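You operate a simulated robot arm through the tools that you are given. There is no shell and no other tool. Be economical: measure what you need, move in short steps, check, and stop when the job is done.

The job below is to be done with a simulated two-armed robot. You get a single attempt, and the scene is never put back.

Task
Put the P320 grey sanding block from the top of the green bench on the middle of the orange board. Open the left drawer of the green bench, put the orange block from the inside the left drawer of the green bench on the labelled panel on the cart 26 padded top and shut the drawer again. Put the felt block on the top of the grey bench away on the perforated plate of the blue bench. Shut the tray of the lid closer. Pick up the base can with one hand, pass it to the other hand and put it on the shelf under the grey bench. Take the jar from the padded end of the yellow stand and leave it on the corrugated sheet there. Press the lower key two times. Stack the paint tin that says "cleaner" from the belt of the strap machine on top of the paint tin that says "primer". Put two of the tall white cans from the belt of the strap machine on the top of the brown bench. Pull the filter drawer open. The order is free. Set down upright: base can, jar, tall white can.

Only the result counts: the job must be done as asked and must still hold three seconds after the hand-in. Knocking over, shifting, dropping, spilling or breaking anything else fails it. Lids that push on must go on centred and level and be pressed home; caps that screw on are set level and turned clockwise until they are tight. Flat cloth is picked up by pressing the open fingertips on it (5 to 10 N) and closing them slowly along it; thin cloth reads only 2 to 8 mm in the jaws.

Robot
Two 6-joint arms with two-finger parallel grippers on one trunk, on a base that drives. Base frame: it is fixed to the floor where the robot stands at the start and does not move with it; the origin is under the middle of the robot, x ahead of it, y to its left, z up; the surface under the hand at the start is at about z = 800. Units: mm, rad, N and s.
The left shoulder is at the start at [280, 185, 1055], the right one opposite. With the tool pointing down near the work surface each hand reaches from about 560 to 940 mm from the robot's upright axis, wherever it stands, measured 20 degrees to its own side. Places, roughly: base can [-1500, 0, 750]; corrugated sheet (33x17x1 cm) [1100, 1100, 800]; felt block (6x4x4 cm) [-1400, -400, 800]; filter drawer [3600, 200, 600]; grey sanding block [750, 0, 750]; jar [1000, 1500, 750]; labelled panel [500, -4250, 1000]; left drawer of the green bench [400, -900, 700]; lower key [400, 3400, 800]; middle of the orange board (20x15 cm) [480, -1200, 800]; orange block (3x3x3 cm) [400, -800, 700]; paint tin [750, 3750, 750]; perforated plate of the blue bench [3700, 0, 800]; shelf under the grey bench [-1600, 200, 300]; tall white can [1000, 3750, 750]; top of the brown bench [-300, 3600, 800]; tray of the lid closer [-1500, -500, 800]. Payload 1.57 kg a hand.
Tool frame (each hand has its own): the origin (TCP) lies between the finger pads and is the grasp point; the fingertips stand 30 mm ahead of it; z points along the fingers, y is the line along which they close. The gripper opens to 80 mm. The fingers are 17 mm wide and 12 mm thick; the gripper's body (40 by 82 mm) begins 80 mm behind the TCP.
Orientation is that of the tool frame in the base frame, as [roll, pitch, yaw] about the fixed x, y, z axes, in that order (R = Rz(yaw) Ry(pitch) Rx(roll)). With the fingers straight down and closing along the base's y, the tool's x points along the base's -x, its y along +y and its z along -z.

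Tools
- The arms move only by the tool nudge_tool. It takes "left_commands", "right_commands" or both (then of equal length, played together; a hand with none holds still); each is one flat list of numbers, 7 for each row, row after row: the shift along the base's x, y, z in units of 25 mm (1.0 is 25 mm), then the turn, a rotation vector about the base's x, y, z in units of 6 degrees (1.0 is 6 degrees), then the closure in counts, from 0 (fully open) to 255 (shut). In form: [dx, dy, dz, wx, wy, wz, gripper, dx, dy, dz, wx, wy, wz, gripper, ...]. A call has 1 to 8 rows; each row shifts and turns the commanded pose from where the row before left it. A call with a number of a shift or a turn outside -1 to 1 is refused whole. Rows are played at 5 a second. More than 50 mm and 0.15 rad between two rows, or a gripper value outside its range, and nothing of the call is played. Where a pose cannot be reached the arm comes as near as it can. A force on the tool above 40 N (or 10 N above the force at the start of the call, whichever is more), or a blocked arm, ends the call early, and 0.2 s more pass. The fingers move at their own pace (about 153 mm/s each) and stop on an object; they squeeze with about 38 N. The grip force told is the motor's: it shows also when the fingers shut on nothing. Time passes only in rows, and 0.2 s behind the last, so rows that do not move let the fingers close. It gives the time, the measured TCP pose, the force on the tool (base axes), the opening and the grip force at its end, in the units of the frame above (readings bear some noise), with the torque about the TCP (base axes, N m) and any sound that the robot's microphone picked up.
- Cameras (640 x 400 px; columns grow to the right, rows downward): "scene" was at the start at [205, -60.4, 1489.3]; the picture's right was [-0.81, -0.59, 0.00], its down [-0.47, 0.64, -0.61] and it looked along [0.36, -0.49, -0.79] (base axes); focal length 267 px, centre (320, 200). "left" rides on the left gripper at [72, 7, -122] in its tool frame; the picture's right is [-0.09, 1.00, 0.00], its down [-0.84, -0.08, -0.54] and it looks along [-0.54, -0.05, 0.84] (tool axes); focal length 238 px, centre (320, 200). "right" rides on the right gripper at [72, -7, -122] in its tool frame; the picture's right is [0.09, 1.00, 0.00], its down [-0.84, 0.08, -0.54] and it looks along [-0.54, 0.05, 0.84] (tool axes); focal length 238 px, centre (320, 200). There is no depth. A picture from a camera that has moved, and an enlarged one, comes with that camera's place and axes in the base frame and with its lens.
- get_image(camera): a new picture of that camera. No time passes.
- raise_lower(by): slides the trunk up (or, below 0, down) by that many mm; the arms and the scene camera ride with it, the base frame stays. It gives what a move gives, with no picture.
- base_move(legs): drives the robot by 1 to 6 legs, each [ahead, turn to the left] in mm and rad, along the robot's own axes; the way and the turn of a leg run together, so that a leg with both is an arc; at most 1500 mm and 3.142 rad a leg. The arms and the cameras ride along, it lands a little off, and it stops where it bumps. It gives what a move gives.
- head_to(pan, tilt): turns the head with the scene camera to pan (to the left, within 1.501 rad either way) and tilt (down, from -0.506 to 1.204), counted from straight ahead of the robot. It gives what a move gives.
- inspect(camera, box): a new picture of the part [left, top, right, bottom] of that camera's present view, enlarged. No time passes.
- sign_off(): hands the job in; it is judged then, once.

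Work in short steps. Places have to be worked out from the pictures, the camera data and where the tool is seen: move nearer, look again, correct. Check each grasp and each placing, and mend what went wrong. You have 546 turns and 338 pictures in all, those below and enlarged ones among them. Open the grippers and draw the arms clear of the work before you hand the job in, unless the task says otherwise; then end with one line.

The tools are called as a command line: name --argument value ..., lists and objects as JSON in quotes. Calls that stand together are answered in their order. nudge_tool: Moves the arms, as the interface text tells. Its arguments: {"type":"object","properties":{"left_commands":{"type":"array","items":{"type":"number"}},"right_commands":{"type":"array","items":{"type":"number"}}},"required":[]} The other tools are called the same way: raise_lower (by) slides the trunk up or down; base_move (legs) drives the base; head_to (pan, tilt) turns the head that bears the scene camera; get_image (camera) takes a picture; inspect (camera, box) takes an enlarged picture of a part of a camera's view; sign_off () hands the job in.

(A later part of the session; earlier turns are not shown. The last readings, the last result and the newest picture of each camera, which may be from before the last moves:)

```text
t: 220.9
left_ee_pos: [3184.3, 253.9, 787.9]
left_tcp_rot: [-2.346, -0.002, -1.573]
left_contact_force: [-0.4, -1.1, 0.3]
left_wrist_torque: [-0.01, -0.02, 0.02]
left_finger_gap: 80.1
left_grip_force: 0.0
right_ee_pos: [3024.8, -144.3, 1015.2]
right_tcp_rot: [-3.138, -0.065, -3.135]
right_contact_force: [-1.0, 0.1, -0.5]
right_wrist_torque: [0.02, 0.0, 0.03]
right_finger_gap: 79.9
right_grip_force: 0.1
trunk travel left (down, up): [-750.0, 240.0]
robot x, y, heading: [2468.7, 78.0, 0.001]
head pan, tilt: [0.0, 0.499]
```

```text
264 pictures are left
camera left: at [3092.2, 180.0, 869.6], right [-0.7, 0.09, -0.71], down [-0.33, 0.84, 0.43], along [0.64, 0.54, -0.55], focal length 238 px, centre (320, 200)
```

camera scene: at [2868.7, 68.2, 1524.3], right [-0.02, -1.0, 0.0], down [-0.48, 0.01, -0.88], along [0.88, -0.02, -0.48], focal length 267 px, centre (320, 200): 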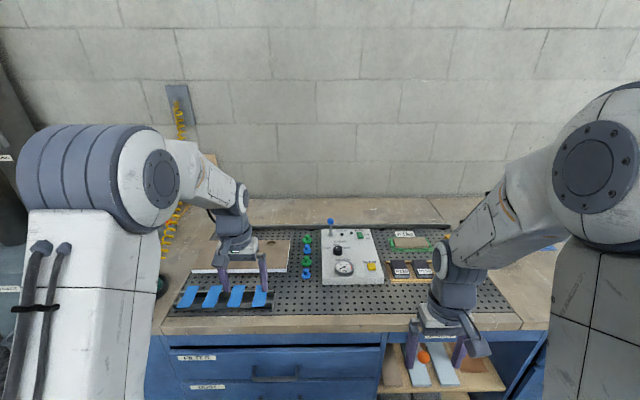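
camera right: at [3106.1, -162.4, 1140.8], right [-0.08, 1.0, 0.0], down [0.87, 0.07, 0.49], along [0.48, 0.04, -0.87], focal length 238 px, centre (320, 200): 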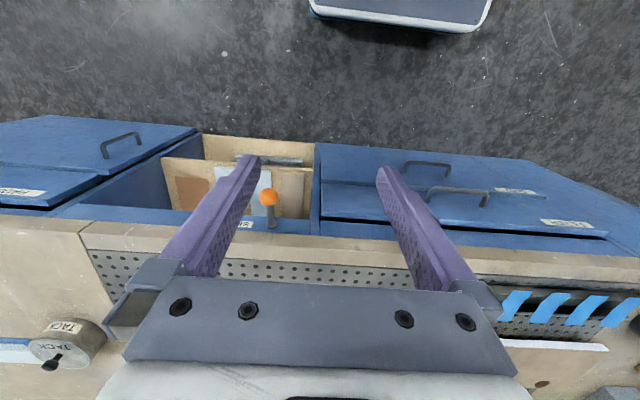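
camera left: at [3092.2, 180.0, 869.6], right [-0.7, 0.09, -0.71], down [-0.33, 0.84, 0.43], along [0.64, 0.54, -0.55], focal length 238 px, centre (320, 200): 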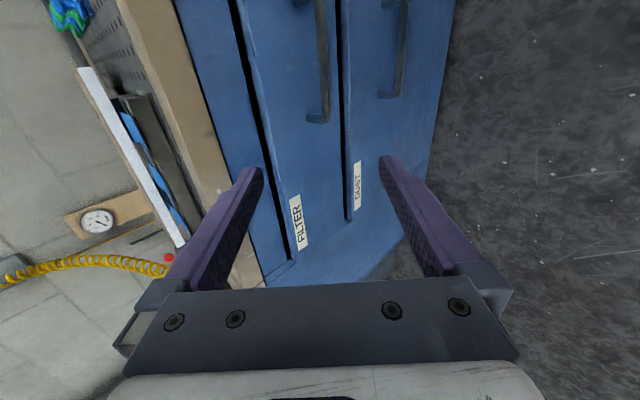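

The +yaw works well; the handle's end shows at the top. I move to about 50 mm short of the bar with narrowed jaws and look.

nudge_tool --left_commands '[0.8, -0.3, -0.85, 0, 0, 0, 110, 0.8, -0.3, -0.85, 0, 0, 0, 110, 0.8, -0.3, -0.85, 0, 0, 0, 110, 0.8, -0.3, -0.85, 0, 0, 0, 110, 0.8, -0.3, -0.8, 0, 0, 0, 110, 0.6, -0.3, -0.8, 0, 0, 0, 110]'

get_image --camera "left"

```text
t: 222.3
left_ee_pos: [3299.0, 207.6, 661.4]
left_tcp_rot: [-2.349, -0.003, -1.573]
left_contact_force: [0.0, 0.1, -0.1]
left_wrist_torque: [0.0, -0.04, 0.01]
left_finger_gap: 45.6
left_grip_force: 0.1
right_ee_pos: [3024.7, -143.9, 1014.4]
right_tcp_rot: [-3.138, -0.064, -3.135]
right_contact_force: [0.2, -0.5, 0.2]
right_wrist_torque: [-0.01, 0.03, -0.01]
right_finger_gap: 80.0
right_grip_force: 0.0
trunk travel left (down, up): [-750.0, 240.0]
robot x, y, heading: [2464.2, 75.3, 0.002]
head pan, tilt: [0.0, 0.499]
```

```text
263 pictures are left
camera left: at [3207.6, 134.4, 744.3], right [-0.7, 0.09, -0.71], down [-0.33, 0.84, 0.43], along [0.64, 0.54, -0.56], focal length 238 px, centre (320, 200)
```

left: 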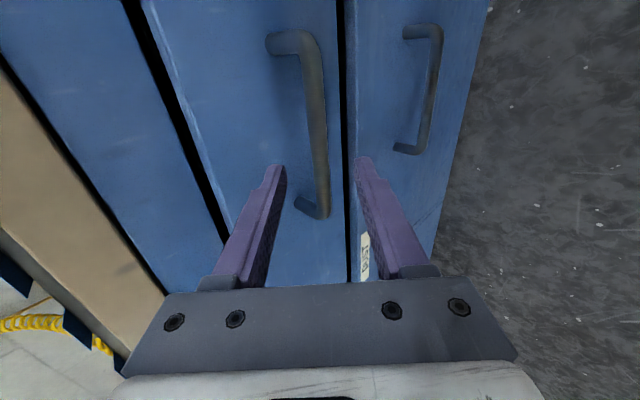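

The bar runs centrally between the fingertips. I advance about 40 mm along the fingers and shift 15 mm in y.

nudge_tool --left_commands '[0.4, -0.3, -0.4, 0, 0, 0, 110, 0.4, -0.3, -0.4, 0, 0, 0, 110, 0.35, 0, -0.35, 0, 0, 0, 110]'

get_image --camera "left"

```text
t: 223.1
left_ee_pos: [3327.4, 192.9, 633.8]
left_tcp_rot: [-2.348, -0.002, -1.573]
left_contact_force: [0.0, 0.1, -0.3]
left_wrist_torque: [-0.01, 0.01, -0.02]
left_finger_gap: 45.6
left_grip_force: 0.1
right_ee_pos: [3024.8, -145.2, 1014.7]
right_tcp_rot: [-3.139, -0.064, -3.135]
right_contact_force: [-0.3, 0.2, -0.1]
right_wrist_torque: [-0.03, -0.03, -0.01]
right_finger_gap: 79.9
right_grip_force: 0.1
trunk travel left (down, up): [-750.0, 240.0]
robot x, y, heading: [2465.6, 75.7, -0.004]
head pan, tilt: [0.0, 0.499]
```

```text
262 pictures are left
camera left: at [3235.8, 119.5, 715.6], right [-0.7, 0.09, -0.71], down [-0.33, 0.84, 0.43], along [0.63, 0.54, -0.56], focal length 238 px, centre (320, 200)
```

left: 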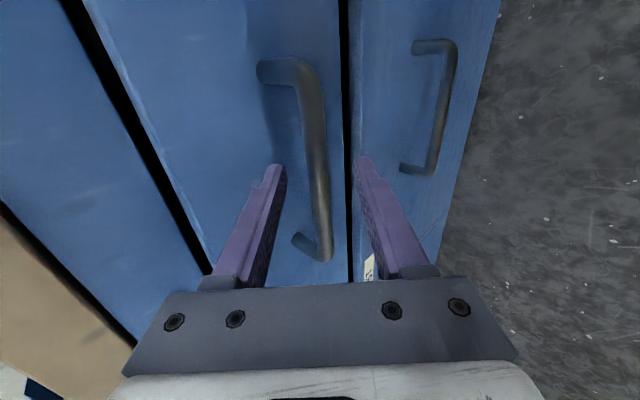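

The bar appears between the jaws; I close to test the grip.

nudge_tool --left_commands '[0.15, 0, -0.15, 0, 0, 0, 110, 0, 0, 0, 0, 0, 0, 255, 0, 0, 0, 0, 0, 0, 255, 0, 0, 0, 0, 0, 0, 255]'

get_image --camera "left"

```text
t: 224.1
left_ee_pos: [3331.4, 193.9, 630.1]
left_tcp_rot: [-2.346, -0.005, -1.571]
left_contact_force: [2.0, 0.9, 5.2]
left_wrist_torque: [-0.02, -0.13, 0.08]
left_finger_gap: 13.9
left_grip_force: 30.2
right_ee_pos: [3024.3, -144.6, 1013.6]
right_tcp_rot: [-3.137, -0.064, -3.135]
right_contact_force: [-0.7, 0.5, 0.2]
right_wrist_torque: [0.01, 0.01, -0.01]
right_finger_gap: 79.9
right_grip_force: 0.0
trunk travel left (down, up): [-750.0, 240.0]
robot x, y, heading: [2469.9, 71.2, 0.006]
head pan, tilt: [0.0, 0.499]
```

```text
261 pictures are left
camera left: at [3240.2, 119.7, 712.8], right [-0.7, 0.09, -0.71], down [-0.33, 0.84, 0.43], along [0.64, 0.54, -0.55], focal length 238 px, centre (320, 200)
```

left: 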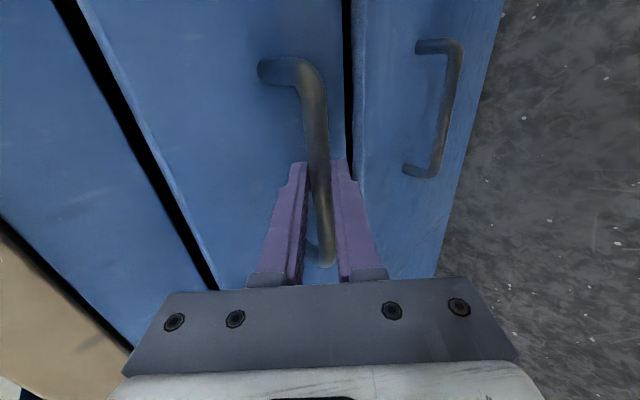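

Gripped (14 mm). I pull it out with the arm and then by driving back.

nudge_tool --left_commands '[-0.6, 0, 0, 0, 0, 0, 255, -0.8, 0, 0, 0, 0, 0, 255, -0.8, 0, 0, 0, 0, 0, 255, -0.8, 0, 0, 0, 0, 0, 255]'

base_move --legs '[[-150, 0]]'

get_image --camera "left"

```text
t: 225.1
left_ee_pos: [3255.4, 193.9, 631.0]
left_tcp_rot: [-2.345, -0.004, -1.571]
left_contact_force: [-0.2, -0.1, 15.1]
left_wrist_torque: [0.23, -0.13, 0.35]
left_finger_gap: 14.0
left_grip_force: 30.1
right_ee_pos: [3024.1, -145.5, 1015.0]
right_tcp_rot: [-3.14, -0.062, -3.135]
right_contact_force: [0.7, 0.4, 0.6]
right_wrist_torque: [0.01, 0.02, -0.02]
right_finger_gap: 79.9
right_grip_force: 0.0
trunk travel left (down, up): [-750.0, 240.0]
robot x, y, heading: [2469.9, 75.4, -0.004]
head pan, tilt: [0.0, 0.499]
```

```text
t: 226.5
left_ee_pos: [3105.9, 193.9, 631.9]
left_tcp_rot: [-2.345, -0.004, -1.57]
left_contact_force: [0.1, 11.4, 18.9]
left_wrist_torque: [0.16, -0.25, 0.23]
left_finger_gap: 13.6
left_grip_force: 30.0
right_ee_pos: [2872.8, -145.7, 1015.6]
right_tcp_rot: [-3.139, -0.066, -3.135]
right_contact_force: [0.2, 0.5, 0.2]
right_wrist_torque: [-0.01, -0.01, 0.03]
right_finger_gap: 79.8
right_grip_force: 0.1
trunk travel left (down, up): [-750.0, 240.0]
robot x, y, heading: [2313.2, 76.2, -0.005]
head pan, tilt: [0.0, 0.499]
```

```text
260 pictures are left
camera left: at [3013.4, 120.7, 712.8], right [-0.7, 0.09, -0.71], down [-0.33, 0.84, 0.43], along [0.64, 0.54, -0.55], focal length 238 px, centre (320, 200)
```

left: 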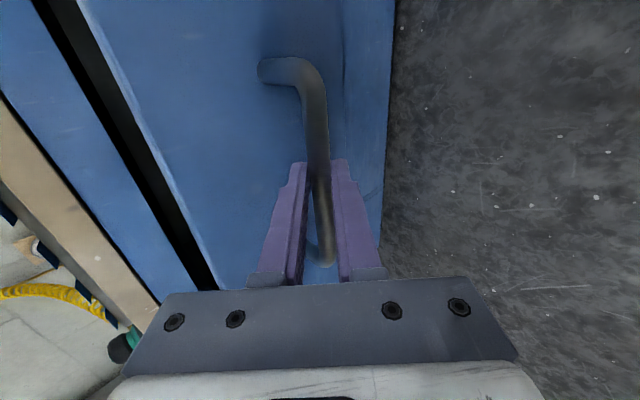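

It's open 226 mm. I pull about 60 mm more to be safe.

base_move --legs '[[-60, 0]]'

get_image --camera "scene"

```text
t: 227.4
left_ee_pos: [3096.7, 193.9, 631.2]
left_tcp_rot: [-2.344, -0.003, -1.573]
left_contact_force: [-2.1, 0.4, 3.9]
left_wrist_torque: [-0.13, -0.04, -0.11]
left_finger_gap: 13.8
left_grip_force: 30.1
right_ee_pos: [2865.8, -142.9, 1016.4]
right_tcp_rot: [-3.138, -0.064, -3.13]
right_contact_force: [0.1, -0.4, 0.0]
right_wrist_torque: [0.04, 0.0, -0.01]
right_finger_gap: 79.9
right_grip_force: 0.0
trunk travel left (down, up): [-750.0, 240.0]
robot x, y, heading: [2308.6, 76.6, -0.003]
head pan, tilt: [0.0, 0.499]
stopped in leg 1: the robot was blocked; the commanded pose is now the measured one
```

```text
259 pictures are left
camera scene: at [2560.3, 76.5, 1524.2], right [0.0, -1.0, 0.0], down [-0.48, 0.0, -0.88], along [0.88, 0.0, -0.48], focal length 267 px, centre (320, 200)
```

scene: 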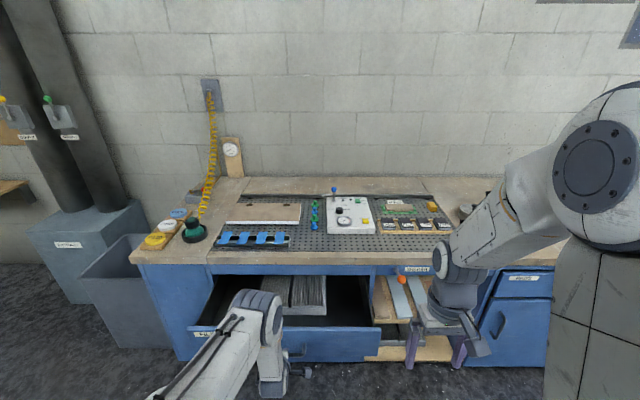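

Something stopped it: perhaps the drawer's end stop. I test with a small arm pull.

nudge_tool --left_commands '[-0.4, 0, 0, 0, 0, 0, 255, -0.4, 0, 0, 0, 0, 0, 255]'

```text
t: 228.0
left_ee_pos: [3077.6, 194.6, 632.5]
left_tcp_rot: [-2.345, -0.002, -1.574]
left_contact_force: [0.6, 1.7, 4.5]
left_wrist_torque: [-0.06, 0.01, 0.07]
left_finger_gap: 13.9
left_grip_force: 30.3
right_ee_pos: [2866.4, -142.1, 1014.9]
right_tcp_rot: [-3.138, -0.065, -3.129]
right_contact_force: [-0.6, -0.5, 0.1]
right_wrist_torque: [0.0, -0.02, -0.01]
right_finger_gap: 80.2
right_grip_force: 0.0
trunk travel left (down, up): [-750.0, 240.0]
robot x, y, heading: [2309.9, 79.3, -0.003]
head pan, tilt: [0.0, 0.499]
```

It moves freely, so the base had hit something behind (likely the small table). I pull further with the arm until the stop.

nudge_tool --left_commands '[-0.5, 0, 0, 0, 0, 0, 255, -0.5, 0, 0, 0, 0, 0, 255, -0.5, 0, 0, 0, 0, 0, 255, -0.5, 0, 0, 0, 0, 0, 255, -0.5, 0, 0, 0, 0, 0, 255, -0.5, 0, 0, 0, 0, 0, 255]'

head_to --pan 1.5 --tilt 0.8

get_image --camera "scene"

```text
t: 229.4
left_ee_pos: [3001.9, 195.7, 630.4]
left_tcp_rot: [-2.344, -0.004, -1.574]
left_contact_force: [1.0, 9.1, 16.8]
left_wrist_torque: [-0.2, -0.14, -0.11]
left_finger_gap: 14.0
left_grip_force: 30.9
right_ee_pos: [2865.3, -143.2, 1015.8]
right_tcp_rot: [-3.139, -0.065, -3.132]
right_contact_force: [0.2, 0.0, 0.5]
right_wrist_torque: [-0.01, -0.01, -0.01]
right_finger_gap: 80.0
right_grip_force: 0.1
trunk travel left (down, up): [-750.0, 240.0]
robot x, y, heading: [2309.6, 75.4, 0.002]
head pan, tilt: [0.0, 0.499]
```

```text
t: 231.0
left_ee_pos: [3002.2, 194.3, 629.7]
left_tcp_rot: [-2.344, -0.003, -1.574]
left_contact_force: [-0.9, 14.9, 23.2]
left_wrist_torque: [0.05, -0.26, 0.18]
left_finger_gap: 13.9
left_grip_force: 30.2
right_ee_pos: [2866.4, -142.8, 1016.0]
right_tcp_rot: [-3.139, -0.064, -3.132]
right_contact_force: [0.3, 0.3, 0.2]
right_wrist_torque: [0.01, -0.03, 0.0]
right_finger_gap: 80.2
right_grip_force: 0.1
trunk travel left (down, up): [-750.0, 240.0]
robot x, y, heading: [2308.8, 77.2, 0.002]
head pan, tilt: [1.499, 0.799]
```

```text
258 pictures are left
camera scene: at [2474.3, 157.3, 1498.5], right [1.0, -0.07, 0.0], down [-0.05, -0.72, -0.7], along [0.05, 0.7, -0.72], focal length 267 px, centre (320, 200)
```

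scene: 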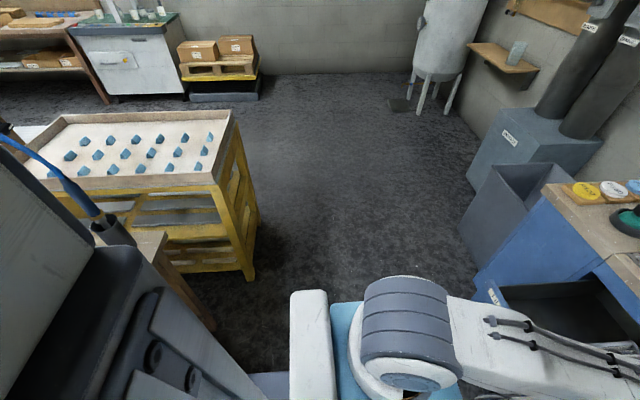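

The drawer is open about 330 mm. I release the bar and draw the hand up and back, restoring the default orientation.

nudge_tool --left_commands '[0, 0, 0, 0, 0, 0, 110, 0, 0, 0, 0, 0, 0, 110, -0.5, 0, 0.5, 0, 0, 0, 110, -0.6, 0, 0.8, 0, 0, 0, 110, -0.5, 0, 1, 0, 0, 0, 60, 0, 0, 1, 0, 0.95, 0, 0, 0, 0, 1, 0, 0.95, 0, 0, 0, 0, 1, 0, 0.95, 0, 0]'

nudge_tool --left_commands '[0, 0, 1, 0, 0.95, 0, 0, 0, 0, 1, 0, 0.95, 0, 0, 0, 0, 1, 0, 0.95, 0, 0, 0, 0, 1, 0, 0.95, 0, 0, 0, 0, 1, 0, 0.85, -1, 0, 0, 0, 1, 0, 0, -1, 0, 0, 0, 1, 0, 0, -1, 0, 0, 0, 1, 0, 0, -1, 0]'

nudge_tool --left_commands '[0, 0, 1, 0, 0, -1, 0, 0, 0, 1, 0, 0, -1, 0, 0, 0, 0.6, 0, 0, -1, 0, 0, 0, 0, 0, 0, -1, 0, 0, 0, 0, 0, 0, -1, 0, 0, 0, 0, 0, 0, -1, 0, 0, 0, 0, 0, 0, -1, 0]'

nudge_tool --left_commands '[0, 0, 0, 0, 0, -1, 0, 0, 0, 0, 0, 0, -1, 0, 0, 0, 0, 0, 0, -1, 0, 0, 0, 0, 0, 0, -1, 0]'

head_to --pan 0 --tilt 0.5

get_image --camera "scene"

```text
t: 232.8
left_ee_pos: [2960.8, 194.8, 763.4]
left_tcp_rot: [-2.647, -0.005, -1.575]
left_contact_force: [-0.2, 0.0, 0.3]
left_wrist_torque: [0.04, 0.0, 0.0]
left_finger_gap: 80.1
left_grip_force: 0.0
right_ee_pos: [2866.3, -143.6, 1015.8]
right_tcp_rot: [-3.138, -0.064, -3.13]
right_contact_force: [0.3, 0.0, -0.5]
right_wrist_torque: [-0.01, 0.05, 0.01]
right_finger_gap: 79.9
right_grip_force: 0.0
trunk travel left (down, up): [-750.0, 240.0]
robot x, y, heading: [2306.0, 73.0, -0.004]
head pan, tilt: [1.499, 0.799]
```

```text
t: 234.6
left_ee_pos: [2961.1, 189.9, 955.6]
left_tcp_rot: [-3.131, -0.01, -1.991]
left_contact_force: [-0.2, -0.2, -0.8]
left_wrist_torque: [-0.02, 0.0, 0.01]
left_finger_gap: 79.8
left_grip_force: 0.1
left hand out of reach, approached as far as the arm can: row 4
right_ee_pos: [2866.5, -142.6, 1014.3]
right_tcp_rot: [-3.137, -0.065, -3.13]
right_contact_force: [0.7, -0.5, 0.0]
right_wrist_torque: [0.03, 0.02, 0.0]
right_finger_gap: 80.0
right_grip_force: 0.0
trunk travel left (down, up): [-750.0, 240.0]
robot x, y, heading: [2308.9, 79.3, -0.001]
head pan, tilt: [1.499, 0.799]
```

```text
t: 236.2
left_ee_pos: [2961.8, 188.6, 1019.7]
left_tcp_rot: [-3.131, -0.01, -2.725]
left_contact_force: [0.4, 1.0, 0.2]
left_wrist_torque: [-0.02, 0.01, 0.0]
left_finger_gap: 79.9
left_grip_force: 0.1
right_ee_pos: [2865.9, -142.7, 1015.9]
right_tcp_rot: [-3.137, -0.064, -3.13]
right_contact_force: [0.4, -0.7, 0.2]
right_wrist_torque: [-0.01, 0.01, 0.01]
right_finger_gap: 79.9
right_grip_force: 0.1
trunk travel left (down, up): [-750.0, 240.0]
robot x, y, heading: [2307.2, 76.5, 0.001]
head pan, tilt: [1.499, 0.799]
```

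```text
t: 237.2
left_ee_pos: [2962.1, 189.9, 1019.8]
left_tcp_rot: [-3.132, -0.009, 3.141]
left_contact_force: [0.4, -0.3, -0.2]
left_wrist_torque: [-0.06, -0.02, 0.02]
left_finger_gap: 80.1
left_grip_force: 0.0
right_ee_pos: [2866.0, -142.4, 1014.8]
right_tcp_rot: [-3.139, -0.066, -3.131]
right_contact_force: [-0.3, -0.3, -0.1]
right_wrist_torque: [-0.02, 0.02, 0.0]
right_finger_gap: 79.7
right_grip_force: 0.0
trunk travel left (down, up): [-750.0, 240.0]
robot x, y, heading: [2313.3, 74.1, 0.005]
head pan, tilt: [1.499, 0.799]
```

```text
t: 238.8
left_ee_pos: [2962.8, 189.1, 1020.1]
left_tcp_rot: [-3.131, -0.011, -3.141]
left_contact_force: [0.1, 0.2, 0.0]
left_wrist_torque: [-0.02, 0.01, 0.01]
left_finger_gap: 79.9
left_grip_force: 0.0
right_ee_pos: [2866.6, -142.6, 1017.3]
right_tcp_rot: [-3.138, -0.066, -3.132]
right_contact_force: [-0.4, -0.3, -0.7]
right_wrist_torque: [0.01, 0.02, 0.02]
right_finger_gap: 80.0
right_grip_force: 0.1
trunk travel left (down, up): [-750.0, 240.0]
robot x, y, heading: [2312.1, 74.8, 0.005]
head pan, tilt: [0.0, 0.499]
```

```text
257 pictures are left
camera scene: at [2560.5, 76.7, 1524.2], right [0.0, -1.0, 0.0], down [-0.48, 0.0, -0.88], along [0.88, 0.0, -0.48], focal length 267 px, centre (320, 200)
```

scene: 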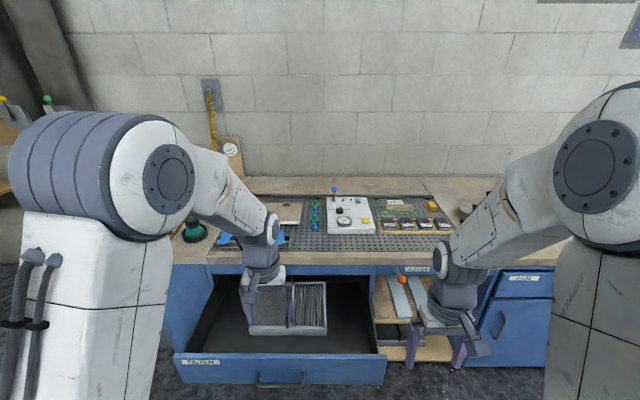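

Filter drawer is open. Next is the yellow stand: I move off the table, turn north and drive past its east end, then look.

base_move --legs '[[160, 0], [0, 1.566], [1000, 0]]'

head_to --pan 0.8 --tilt 0.5

get_image --camera "scene"

```text
t: 248.7
left_ee_pos: [2390.7, 1732.9, 1020.8]
left_tcp_rot: [-3.131, -0.012, -1.59]
left_contact_force: [-0.7, 1.3, 0.0]
left_wrist_torque: [-0.02, -0.03, 0.02]
left_finger_gap: 80.1
left_grip_force: 0.1
right_ee_pos: [2718.9, 1631.2, 1014.7]
right_tcp_rot: [-3.139, -0.066, -1.582]
right_contact_force: [-0.7, 0.6, 0.5]
right_wrist_torque: [-0.01, 0.02, 0.03]
right_finger_gap: 80.1
right_grip_force: 0.1
trunk travel left (down, up): [-750.0, 240.0]
robot x, y, heading: [2489.1, 1080.8, 1.551]
head pan, tilt: [0.0, 0.499]
```

```text
t: 249.9
left_ee_pos: [2389.0, 1732.2, 1020.1]
left_tcp_rot: [-3.132, -0.009, -1.591]
left_contact_force: [0.2, -0.2, -0.2]
left_wrist_torque: [-0.01, -0.04, 0.02]
left_finger_gap: 80.1
left_grip_force: 0.1
right_ee_pos: [2719.0, 1629.2, 1014.5]
right_tcp_rot: [-3.139, -0.063, -1.58]
right_contact_force: [1.1, 0.8, 0.1]
right_wrist_torque: [0.01, -0.01, -0.02]
right_finger_gap: 80.0
right_grip_force: 0.1
trunk travel left (down, up): [-750.0, 240.0]
robot x, y, heading: [2486.0, 1079.0, 1.546]
head pan, tilt: [0.799, 0.499]
```

```text
256 pictures are left
camera scene: at [2428.2, 1301.9, 1524.3], right [0.71, 0.7, 0.0], down [0.34, -0.34, -0.88], along [-0.62, 0.63, -0.48], focal length 267 px, centre (320, 200)
```

scene: 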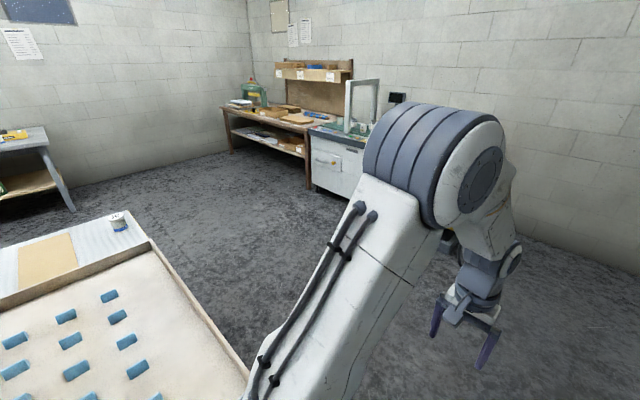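

The jar stands near (1041, 1386) at the far end; the brown corrugated sheet is near (1124, 1130). I drive around to the stand's north side and face south.

base_move --legs '[[1250, 0], [0, 1.596], [1430, 0], [0, 1.571]]'

head_to --pan 0 --tilt 0.7

get_image --camera "scene"

```text
t: 270.7
left_ee_pos: [1195.8, 1660.5, 1019.6]
left_tcp_rot: [-3.131, -0.01, 1.598]
left_contact_force: [0.8, -0.4, -0.2]
left_wrist_torque: [0.01, -0.02, -0.01]
left_finger_gap: 80.0
left_grip_force: 0.1
right_ee_pos: [862.7, 1747.2, 1014.3]
right_tcp_rot: [-3.139, -0.065, 1.607]
right_contact_force: [0.2, 0.2, 0.3]
right_wrist_torque: [0.03, 0.0, -0.02]
right_finger_gap: 79.8
right_grip_force: 0.1
trunk travel left (down, up): [-750.0, 240.0]
robot x, y, heading: [1068.1, 2310.0, -1.54]
head pan, tilt: [0.799, 0.499]
```

```text
t: 271.8
left_ee_pos: [1196.1, 1660.7, 1019.0]
left_tcp_rot: [-3.132, -0.01, 1.597]
left_contact_force: [0.2, 0.4, -0.3]
left_wrist_torque: [-0.02, -0.01, -0.02]
left_finger_gap: 80.0
left_grip_force: 0.1
right_ee_pos: [862.2, 1746.6, 1014.0]
right_tcp_rot: [-3.138, -0.064, 1.606]
right_contact_force: [-0.1, 0.4, 0.4]
right_wrist_torque: [-0.02, 0.07, -0.01]
right_finger_gap: 80.0
right_grip_force: 0.0
trunk travel left (down, up): [-750.0, 240.0]
robot x, y, heading: [1065.6, 2313.6, -1.543]
head pan, tilt: [0.0, 0.7]
```

```text
255 pictures are left
camera scene: at [1074.7, 2065.4, 1506.6], right [-1.0, -0.03, 0.0], down [-0.02, 0.64, -0.77], along [0.02, -0.76, -0.64], focal length 267 px, centre (320, 200)
```

scene: 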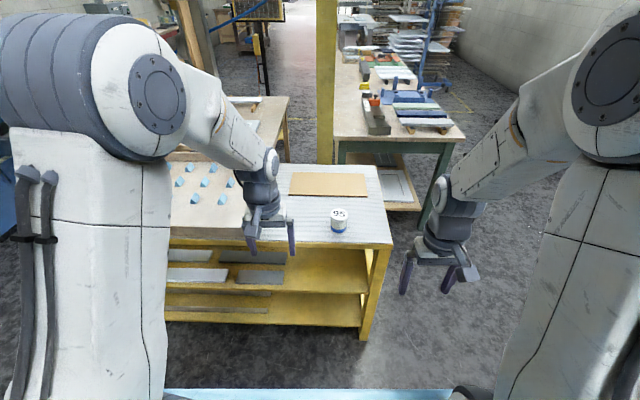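

I zoom in on the jar and sheet.

inspect --camera "scene" --box '[270, 150, 400, 260]'

get_image --camera "right"

```text
3.64 times, centred on (335, 205) of scene
camera zoom: at [1074.7, 2065.4, 1506.6], right [-1.0, -0.03, 0.0], down [-0.02, 0.64, -0.77], along [0.02, -0.76, -0.64], focal length 970 px, centre (266, 182)
```

zoom: 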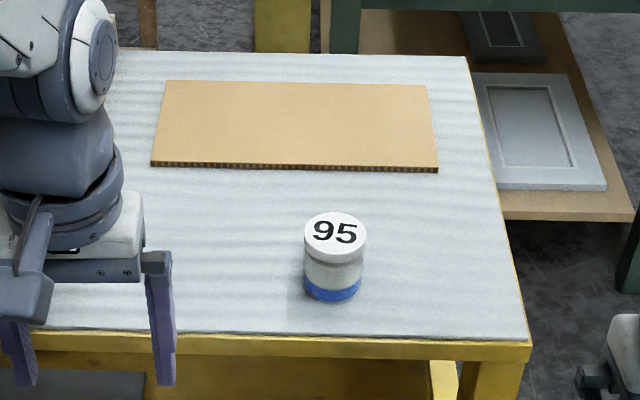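

```text
253 pictures are left
camera right: at [854.1, 1811.1, 1141.0], right [0.99, 0.13, 0.0], down [0.11, -0.87, 0.49], along [0.06, -0.48, -0.87], focal length 238 px, centre (320, 200)
```

right: 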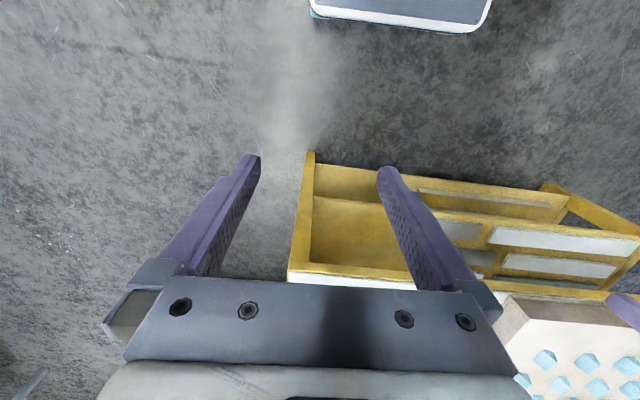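

The jar (lid "95", ~62 mm wide) is near (1023, 1374). I drive 320 mm closer and bring the right hand over toward it.

base_move --legs '[[320, -0.028]]'

nudge_tool --right_commands '[0.8, 0, 0, 0, 0, 0, 0, 0.8, 0, 0, 0, 0, 0, 0, 0.8, 0, 0, 0, 0, 0, 0, 0.8, 0, 0, 0, 0, 0, 0, 0.8, 0, 0, 0, 0, 0, 0]'

get_image --camera "right"

get_image --camera "scene"

```text
t: 273.9
left_ee_pos: [1181.6, 1337.4, 1020.0]
left_tcp_rot: [-3.13, -0.01, 1.568]
left_contact_force: [1.2, 1.3, -0.9]
left_wrist_torque: [-0.04, 0.0, 0.0]
left_finger_gap: 80.1
left_grip_force: 0.0
right_ee_pos: [850.9, 1434.0, 1014.5]
right_tcp_rot: [-3.136, -0.064, 1.578]
right_contact_force: [0.0, 0.6, 0.3]
right_wrist_torque: [-0.05, 0.01, -0.03]
right_finger_gap: 80.0
right_grip_force: 0.0
trunk travel left (down, up): [-750.0, 240.0]
robot x, y, heading: [1068.8, 1993.1, -1.576]
head pan, tilt: [0.0, 0.7]
```

```text
t: 275.1
left_ee_pos: [1182.3, 1337.9, 1020.6]
left_tcp_rot: [-3.13, -0.009, 1.568]
left_contact_force: [-0.1, -0.1, 0.6]
left_wrist_torque: [-0.01, -0.02, 0.01]
left_finger_gap: 80.0
left_grip_force: 0.0
right_ee_pos: [950.6, 1433.7, 1015.1]
right_tcp_rot: [-3.138, -0.066, 1.579]
right_contact_force: [-0.8, -0.2, 0.3]
right_wrist_torque: [-0.01, -0.03, 0.01]
right_finger_gap: 79.8
right_grip_force: 0.0
trunk travel left (down, up): [-750.0, 240.0]
robot x, y, heading: [1076.3, 1992.4, -1.573]
head pan, tilt: [0.0, 0.7]
```

```text
252 pictures are left
camera right: at [944.5, 1498.1, 1141.3], right [1.0, 0.1, 0.0], down [0.09, -0.87, 0.49], along [0.05, -0.48, -0.87], focal length 238 px, centre (320, 200)
```

right: 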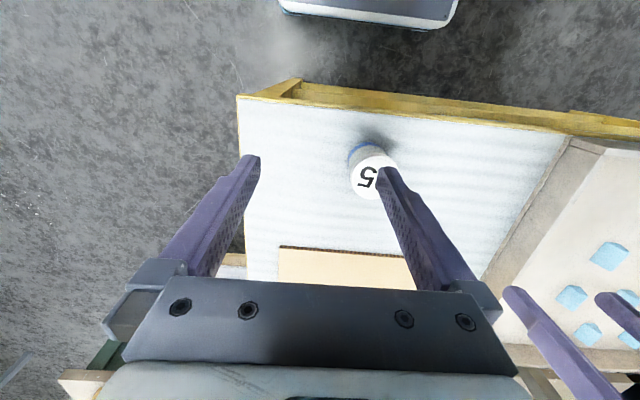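

```text
251 pictures are left
camera scene: at [1071.3, 1745.7, 1506.5], right [-1.0, 0.0, 0.0], down [0.0, 0.64, -0.76], along [0.0, -0.76, -0.64], focal length 267 px, centre (320, 200)
```

scene: 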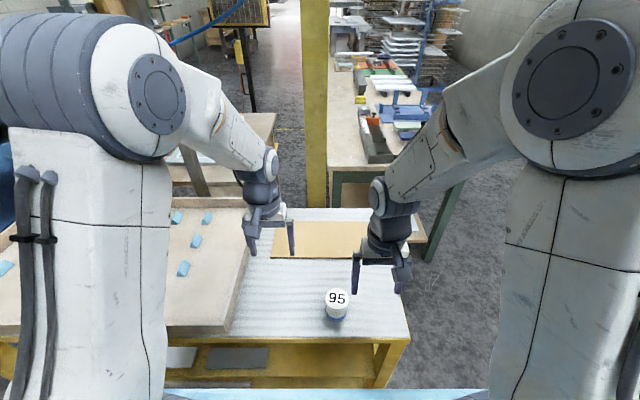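

The jar's lid centre is about (1027, 1380, 850). I level the right hand and move it above the jar.

nudge_tool --right_commands '[0.8, -0.5, -0.4, -0.3, 0, 0, 0, 0.8, -0.5, -0.6, -0.33, 0, 0, 0, 0.8, -0.6, -0.6, 0, 0, 0, 0, 0.64, -0.55, -0.6, 0, 0, 0, 0, 0, 0, -0.6, 0, 0, 0, 0]'

get_image --camera "right"

inspect --camera "scene" --box '[260, 220, 420, 340]'

```text
t: 276.4
left_ee_pos: [1182.0, 1336.9, 1018.3]
left_tcp_rot: [-3.132, -0.009, 1.566]
left_contact_force: [0.2, -0.7, -0.1]
left_wrist_torque: [0.04, 0.0, 0.02]
left_finger_gap: 80.1
left_grip_force: 0.0
right_ee_pos: [1026.2, 1380.5, 944.3]
right_tcp_rot: [-3.136, 0.002, 1.579]
right_contact_force: [0.8, 0.3, 0.1]
right_wrist_torque: [-0.02, 0.02, 0.03]
right_finger_gap: 79.8
right_grip_force: 0.2
trunk travel left (down, up): [-750.0, 240.0]
robot x, y, heading: [1074.5, 1990.0, -1.576]
head pan, tilt: [0.0, 0.7]
```

```text
250 pictures are left
camera right: at [1020.1, 1452.7, 1066.3], right [1.0, 0.1, 0.0], down [0.09, -0.83, 0.54], along [0.05, -0.54, -0.84], focal length 238 px, centre (320, 200)
```

right: 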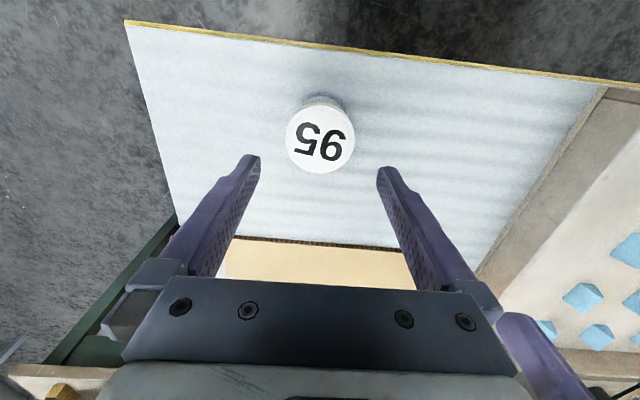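

```text
3.33 times, centred on (340, 280) of scene
camera zoom: at [1071.5, 1745.7, 1506.5], right [-1.0, 0.0, 0.0], down [0.0, 0.64, -0.76], along [0.0, -0.76, -0.64], focal length 889 px, centre (253, -67)
```

zoom: 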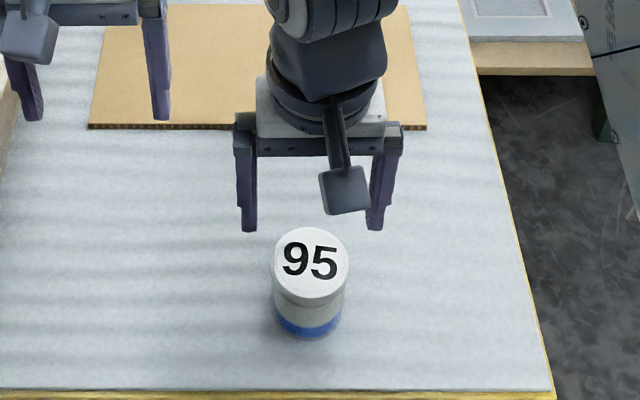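

Lid top at z≈861, centre (1026, 1383); surface ≈803. I descend around the jar to TCP z≈840 and look.

nudge_tool --right_commands '[0, 0.1, -0.8, 0, 0, 0, 0, 0, 0, -0.8, 0, 0, 0, 0, 0, 0, -0.8, 0, 0, 0, 0, 0, 0, -0.8, 0, 0, 0, 0, 0, 0, -0.8, 0, 0, 0, 0]'

get_image --camera "right"

inspect --camera "scene" --box '[260, 220, 420, 340]'

```text
t: 277.6
left_ee_pos: [1180.9, 1338.2, 1020.1]
left_tcp_rot: [-3.131, -0.011, 1.568]
left_contact_force: [-0.7, -0.4, -0.9]
left_wrist_torque: [-0.01, 0.01, -0.03]
left_finger_gap: 80.2
left_grip_force: 0.0
right_ee_pos: [1026.9, 1382.3, 845.2]
right_tcp_rot: [-3.139, 0.004, 1.579]
right_contact_force: [-0.7, -0.6, 0.9]
right_wrist_torque: [0.0, 0.01, -0.03]
right_finger_gap: 80.0
right_grip_force: 0.0
trunk travel left (down, up): [-750.0, 240.0]
robot x, y, heading: [1071.9, 1987.7, -1.574]
head pan, tilt: [0.0, 0.7]
```

```text
248 pictures are left
camera right: at [1020.3, 1454.3, 966.4], right [0.99, 0.1, 0.0], down [0.09, -0.83, 0.54], along [0.05, -0.54, -0.84], focal length 238 px, centre (320, 200)
```

right: 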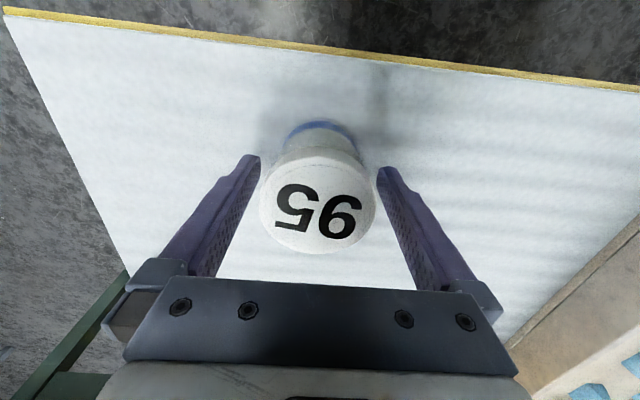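

```text
3.33 times, centred on (340, 280) of scene
camera zoom: at [1071.4, 1745.8, 1506.6], right [-1.0, 0.0, 0.0], down [0.0, 0.64, -0.76], along [0.0, -0.76, -0.64], focal length 889 px, centre (253, -67)
```

zoom: 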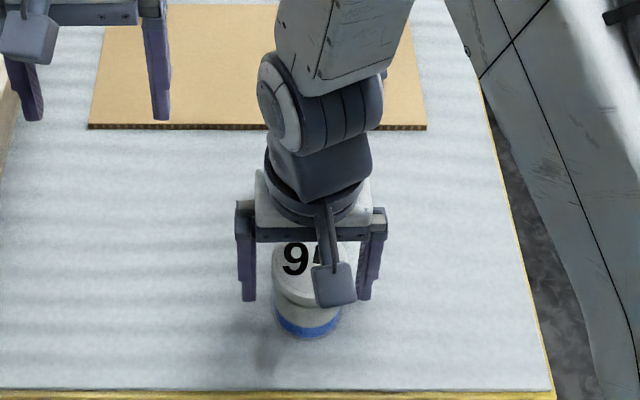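

The jar is well between the fingers. I lower a few mm more and close.

nudge_tool --right_commands '[0, 0, -0.3, 0, 0, 0, 0, 0, 0, 0, 0, 0, 0, 255, 0, 0, 0, 0, 0, 0, 255, 0, 0, 0, 0, 0, 0, 255]'

nudge_tool --right_commands '[0, 0, 0.8, 0, 0, 0, 255, 0, 0, 0.8, 0, 0, 0, 255, 0, 0, 0.8, 0, 0, 0, 255]'

get_image --camera "right"

get_image --camera "scene"

```text
t: 278.6
left_ee_pos: [1181.7, 1336.8, 1020.3]
left_tcp_rot: [-3.129, -0.01, 1.566]
left_contact_force: [-0.7, -0.3, 0.7]
left_wrist_torque: [-0.01, -0.02, 0.03]
left_finger_gap: 79.8
left_grip_force: 0.1
right_ee_pos: [1027.0, 1382.1, 837.6]
right_tcp_rot: [-3.14, 0.002, 1.578]
right_contact_force: [-0.6, -0.6, 1.1]
right_wrist_torque: [-0.01, -0.01, 0.03]
right_finger_gap: 58.5
right_grip_force: 38.0
trunk travel left (down, up): [-750.0, 240.0]
robot x, y, heading: [1074.4, 1990.7, -1.574]
head pan, tilt: [0.0, 0.7]
```

```text
t: 279.4
left_ee_pos: [1182.7, 1335.9, 1020.8]
left_tcp_rot: [-3.131, -0.012, 1.566]
left_contact_force: [0.2, 0.3, 0.5]
left_wrist_torque: [-0.03, -0.01, 0.01]
left_finger_gap: 80.2
left_grip_force: 0.1
right_ee_pos: [1026.3, 1382.9, 899.0]
right_tcp_rot: [-3.137, 0.003, 1.578]
right_contact_force: [0.3, -0.5, -2.5]
right_wrist_torque: [0.0, 0.01, 0.02]
right_finger_gap: 59.0
right_grip_force: 37.8
trunk travel left (down, up): [-750.0, 240.0]
robot x, y, heading: [1066.9, 1992.4, -1.572]
head pan, tilt: [0.0, 0.7]
```

```text
246 pictures are left
camera right: at [1020.2, 1455.5, 1018.9], right [1.0, 0.1, 0.0], down [0.09, -0.84, 0.54], along [0.05, -0.54, -0.84], focal length 238 px, centre (320, 200)
```

right: 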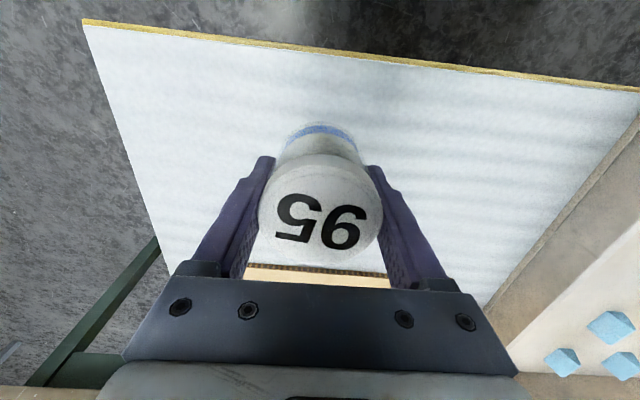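

```text
245 pictures are left
camera scene: at [1071.5, 1745.5, 1506.5], right [-1.0, 0.0, 0.0], down [0.0, 0.64, -0.76], along [0.0, -0.76, -0.64], focal length 267 px, centre (320, 200)
```

scene: 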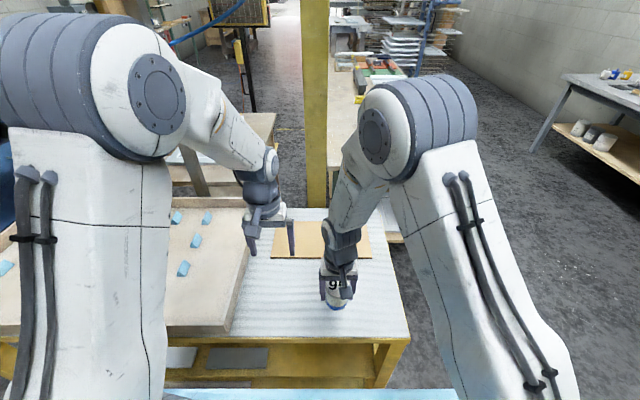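

Jar is held. The sheet spans about x 903–1228, y 1040–1219 with its top at z≈813; I carry the jar to (1005, 1145).

nudge_tool --right_commands '[-0.12, -1, 0, 0, 0, 0, 255, -0.12, -1, 0, 0, 0, 0, 255, -0.12, -1, 0, 0, 0, 0, 255, -0.12, -1, 0, 0, 0, 0, 255, -0.12, -1, 0, 0, 0, 0, 255, -0.12, -1, 0, 0, 0, 0, 255, -0.1, -1, 0, 0, 0, 0, 255, 0, -1, 0, 0, 0, 0, 255]'

nudge_tool --right_commands '[0, -1, 0, 0, 0, 0, 255, 0, -0.5, 0, 0, 0, 0, 255, 0, 0, -0.8, 0, 0, 0, 255]'

get_image --camera "right"

get_image --camera "scene"

```text
t: 281.1
left_ee_pos: [1181.6, 1337.1, 1019.8]
left_tcp_rot: [-3.13, -0.012, 1.568]
left_contact_force: [0.1, -0.5, 0.1]
left_wrist_torque: [-0.03, -0.01, -0.01]
left_finger_gap: 80.1
left_grip_force: 0.0
right_ee_pos: [1006.4, 1182.6, 897.0]
right_tcp_rot: [-3.136, 0.002, 1.578]
right_contact_force: [-1.3, 0.1, -1.5]
right_wrist_torque: [-0.01, -0.02, -0.02]
right_finger_gap: 58.9
right_grip_force: 38.6
trunk travel left (down, up): [-750.0, 240.0]
robot x, y, heading: [1069.0, 1993.0, -1.571]
head pan, tilt: [0.0, 0.7]
```

```text
t: 281.9
left_ee_pos: [1181.6, 1336.7, 1019.0]
left_tcp_rot: [-3.131, -0.01, 1.568]
left_contact_force: [-1.5, -0.1, -0.7]
left_wrist_torque: [0.0, 0.0, 0.03]
left_finger_gap: 80.1
left_grip_force: 0.0
right_ee_pos: [1005.4, 1144.7, 878.0]
right_tcp_rot: [-3.136, 0.003, 1.577]
right_contact_force: [-0.2, -1.0, -2.1]
right_wrist_torque: [0.01, -0.02, 0.01]
right_finger_gap: 58.8
right_grip_force: 37.8
trunk travel left (down, up): [-750.0, 240.0]
robot x, y, heading: [1070.3, 1990.3, -1.573]
head pan, tilt: [0.0, 0.7]
```

```text
244 pictures are left
camera right: at [998.9, 1217.6, 998.9], right [1.0, 0.1, 0.0], down [0.09, -0.84, 0.54], along [0.05, -0.54, -0.84], focal length 238 px, centre (320, 200)
```

right: 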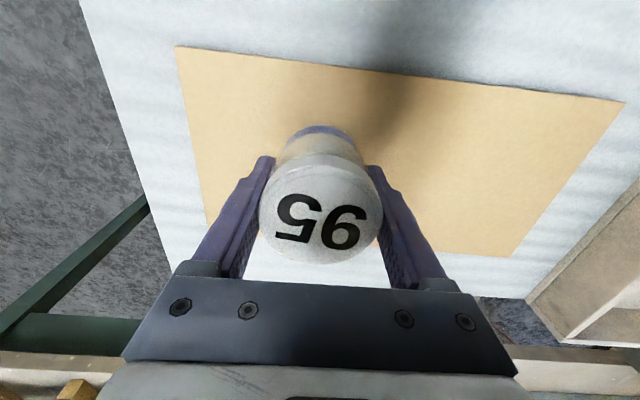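

```text
243 pictures are left
camera scene: at [1071.4, 1745.6, 1506.5], right [-1.0, 0.0, 0.0], down [0.0, 0.64, -0.76], along [0.0, -0.76, -0.64], focal length 267 px, centre (320, 200)
```

scene: 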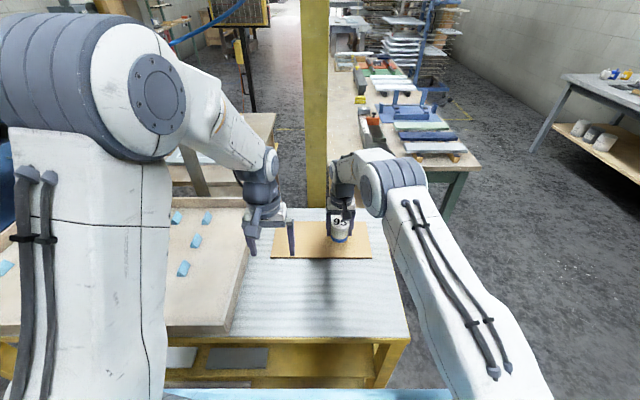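

The jar is over the sheet. I lower it to z≈851, then feel.

nudge_tool --right_commands '[0, 0, -0.5, 0, 0, 0, 255, 0, 0, -0.5, 0, 0, 0, 255]'

nudge_tool --right_commands '[0, 0, -0.12, 0, 0, 0, 255]'

nudge_tool --right_commands '[0, 0, -0.12, 0, 0, 0, 255]'

```text
t: 282.6
left_ee_pos: [1180.7, 1337.2, 1020.4]
left_tcp_rot: [-3.131, -0.009, 1.567]
left_contact_force: [0.2, -0.9, 0.0]
left_wrist_torque: [-0.02, -0.01, 0.0]
left_finger_gap: 80.1
left_grip_force: 0.2
right_ee_pos: [1006.5, 1144.6, 852.7]
right_tcp_rot: [-3.135, 0.002, 1.579]
right_contact_force: [-0.6, 0.9, -2.5]
right_wrist_torque: [0.03, -0.04, -0.01]
right_finger_gap: 58.7
right_grip_force: 38.2
trunk travel left (down, up): [-750.0, 240.0]
robot x, y, heading: [1072.8, 1992.2, -1.577]
head pan, tilt: [0.0, 0.7]
```

```text
t: 282.9
left_ee_pos: [1181.4, 1337.0, 1020.3]
left_tcp_rot: [-3.131, -0.011, 1.568]
left_contact_force: [-0.7, 0.0, -0.5]
left_wrist_torque: [0.02, 0.04, 0.0]
left_finger_gap: 80.1
left_grip_force: 0.0
right_ee_pos: [1005.7, 1145.0, 850.3]
right_tcp_rot: [-3.135, 0.001, 1.577]
right_contact_force: [-1.1, -0.6, -1.1]
right_wrist_torque: [-0.04, -0.01, 0.04]
right_finger_gap: 58.8
right_grip_force: 38.1
trunk travel left (down, up): [-750.0, 240.0]
robot x, y, heading: [1066.4, 1991.1, -1.578]
head pan, tilt: [0.0, 0.7]
```

```text
t: 283.4
left_ee_pos: [1182.4, 1336.9, 1019.7]
left_tcp_rot: [-3.13, -0.011, 1.567]
left_contact_force: [-0.6, -0.1, 0.1]
left_wrist_torque: [0.01, 0.02, 0.01]
left_finger_gap: 80.0
left_grip_force: 0.1
right_ee_pos: [1005.1, 1144.5, 847.5]
right_tcp_rot: [-3.14, 0.004, 1.577]
right_contact_force: [-1.0, 2.7, 5.5]
right_wrist_torque: [0.14, -0.18, 0.03]
right_finger_gap: 58.7
right_grip_force: 37.8
trunk travel left (down, up): [-750.0, 240.0]
robot x, y, heading: [1075.4, 1992.0, -1.57]
head pan, tilt: [0.0, 0.7]
```

Contact at z≈847.5. I open and lift straight up.

nudge_tool --right_commands '[0, 0, 0, 0, 0, 0, 0, 0, 0, 0, 0, 0, 0, 0, 0, 0, 0.8, 0, 0, 0, 0, 0, 0, 1, 0, 0, 0, 0, 0, 0, 1, 0, 0, 0, 0, 0, 0, 1, 0, 0, 0, 0, 0, 0, 1, 0, 0, 0, 0, 0, 0.5, 1, 0, 0, 0, 0]'

get_image --camera "right"

```text
t: 285.1
left_ee_pos: [1181.5, 1338.0, 1018.6]
left_tcp_rot: [-3.13, -0.011, 1.568]
left_contact_force: [-0.5, -0.2, 0.0]
left_wrist_torque: [0.04, -0.03, -0.01]
left_finger_gap: 80.0
left_grip_force: 0.1
right_ee_pos: [1006.3, 1157.2, 991.6]
right_tcp_rot: [-3.136, 0.001, 1.577]
right_contact_force: [-0.1, 0.1, -0.1]
right_wrist_torque: [0.0, -0.03, 0.0]
right_finger_gap: 79.9
right_grip_force: 0.0
trunk travel left (down, up): [-750.0, 240.0]
robot x, y, heading: [1071.3, 1991.6, -1.573]
head pan, tilt: [0.0, 0.7]
```

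```text
242 pictures are left
camera right: at [999.3, 1229.8, 1113.4], right [0.99, 0.1, 0.0], down [0.09, -0.84, 0.54], along [0.05, -0.54, -0.84], focal length 238 px, centre (320, 200)
```

right: 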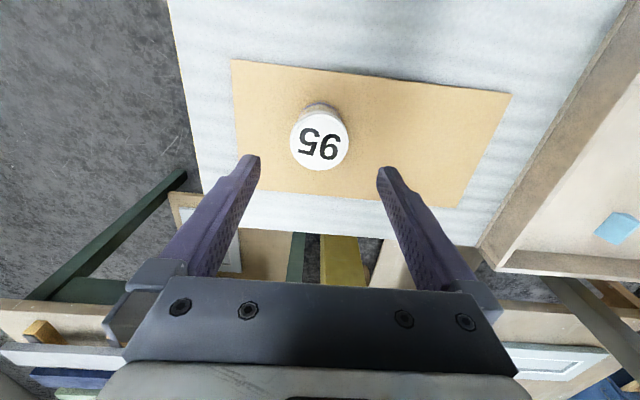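

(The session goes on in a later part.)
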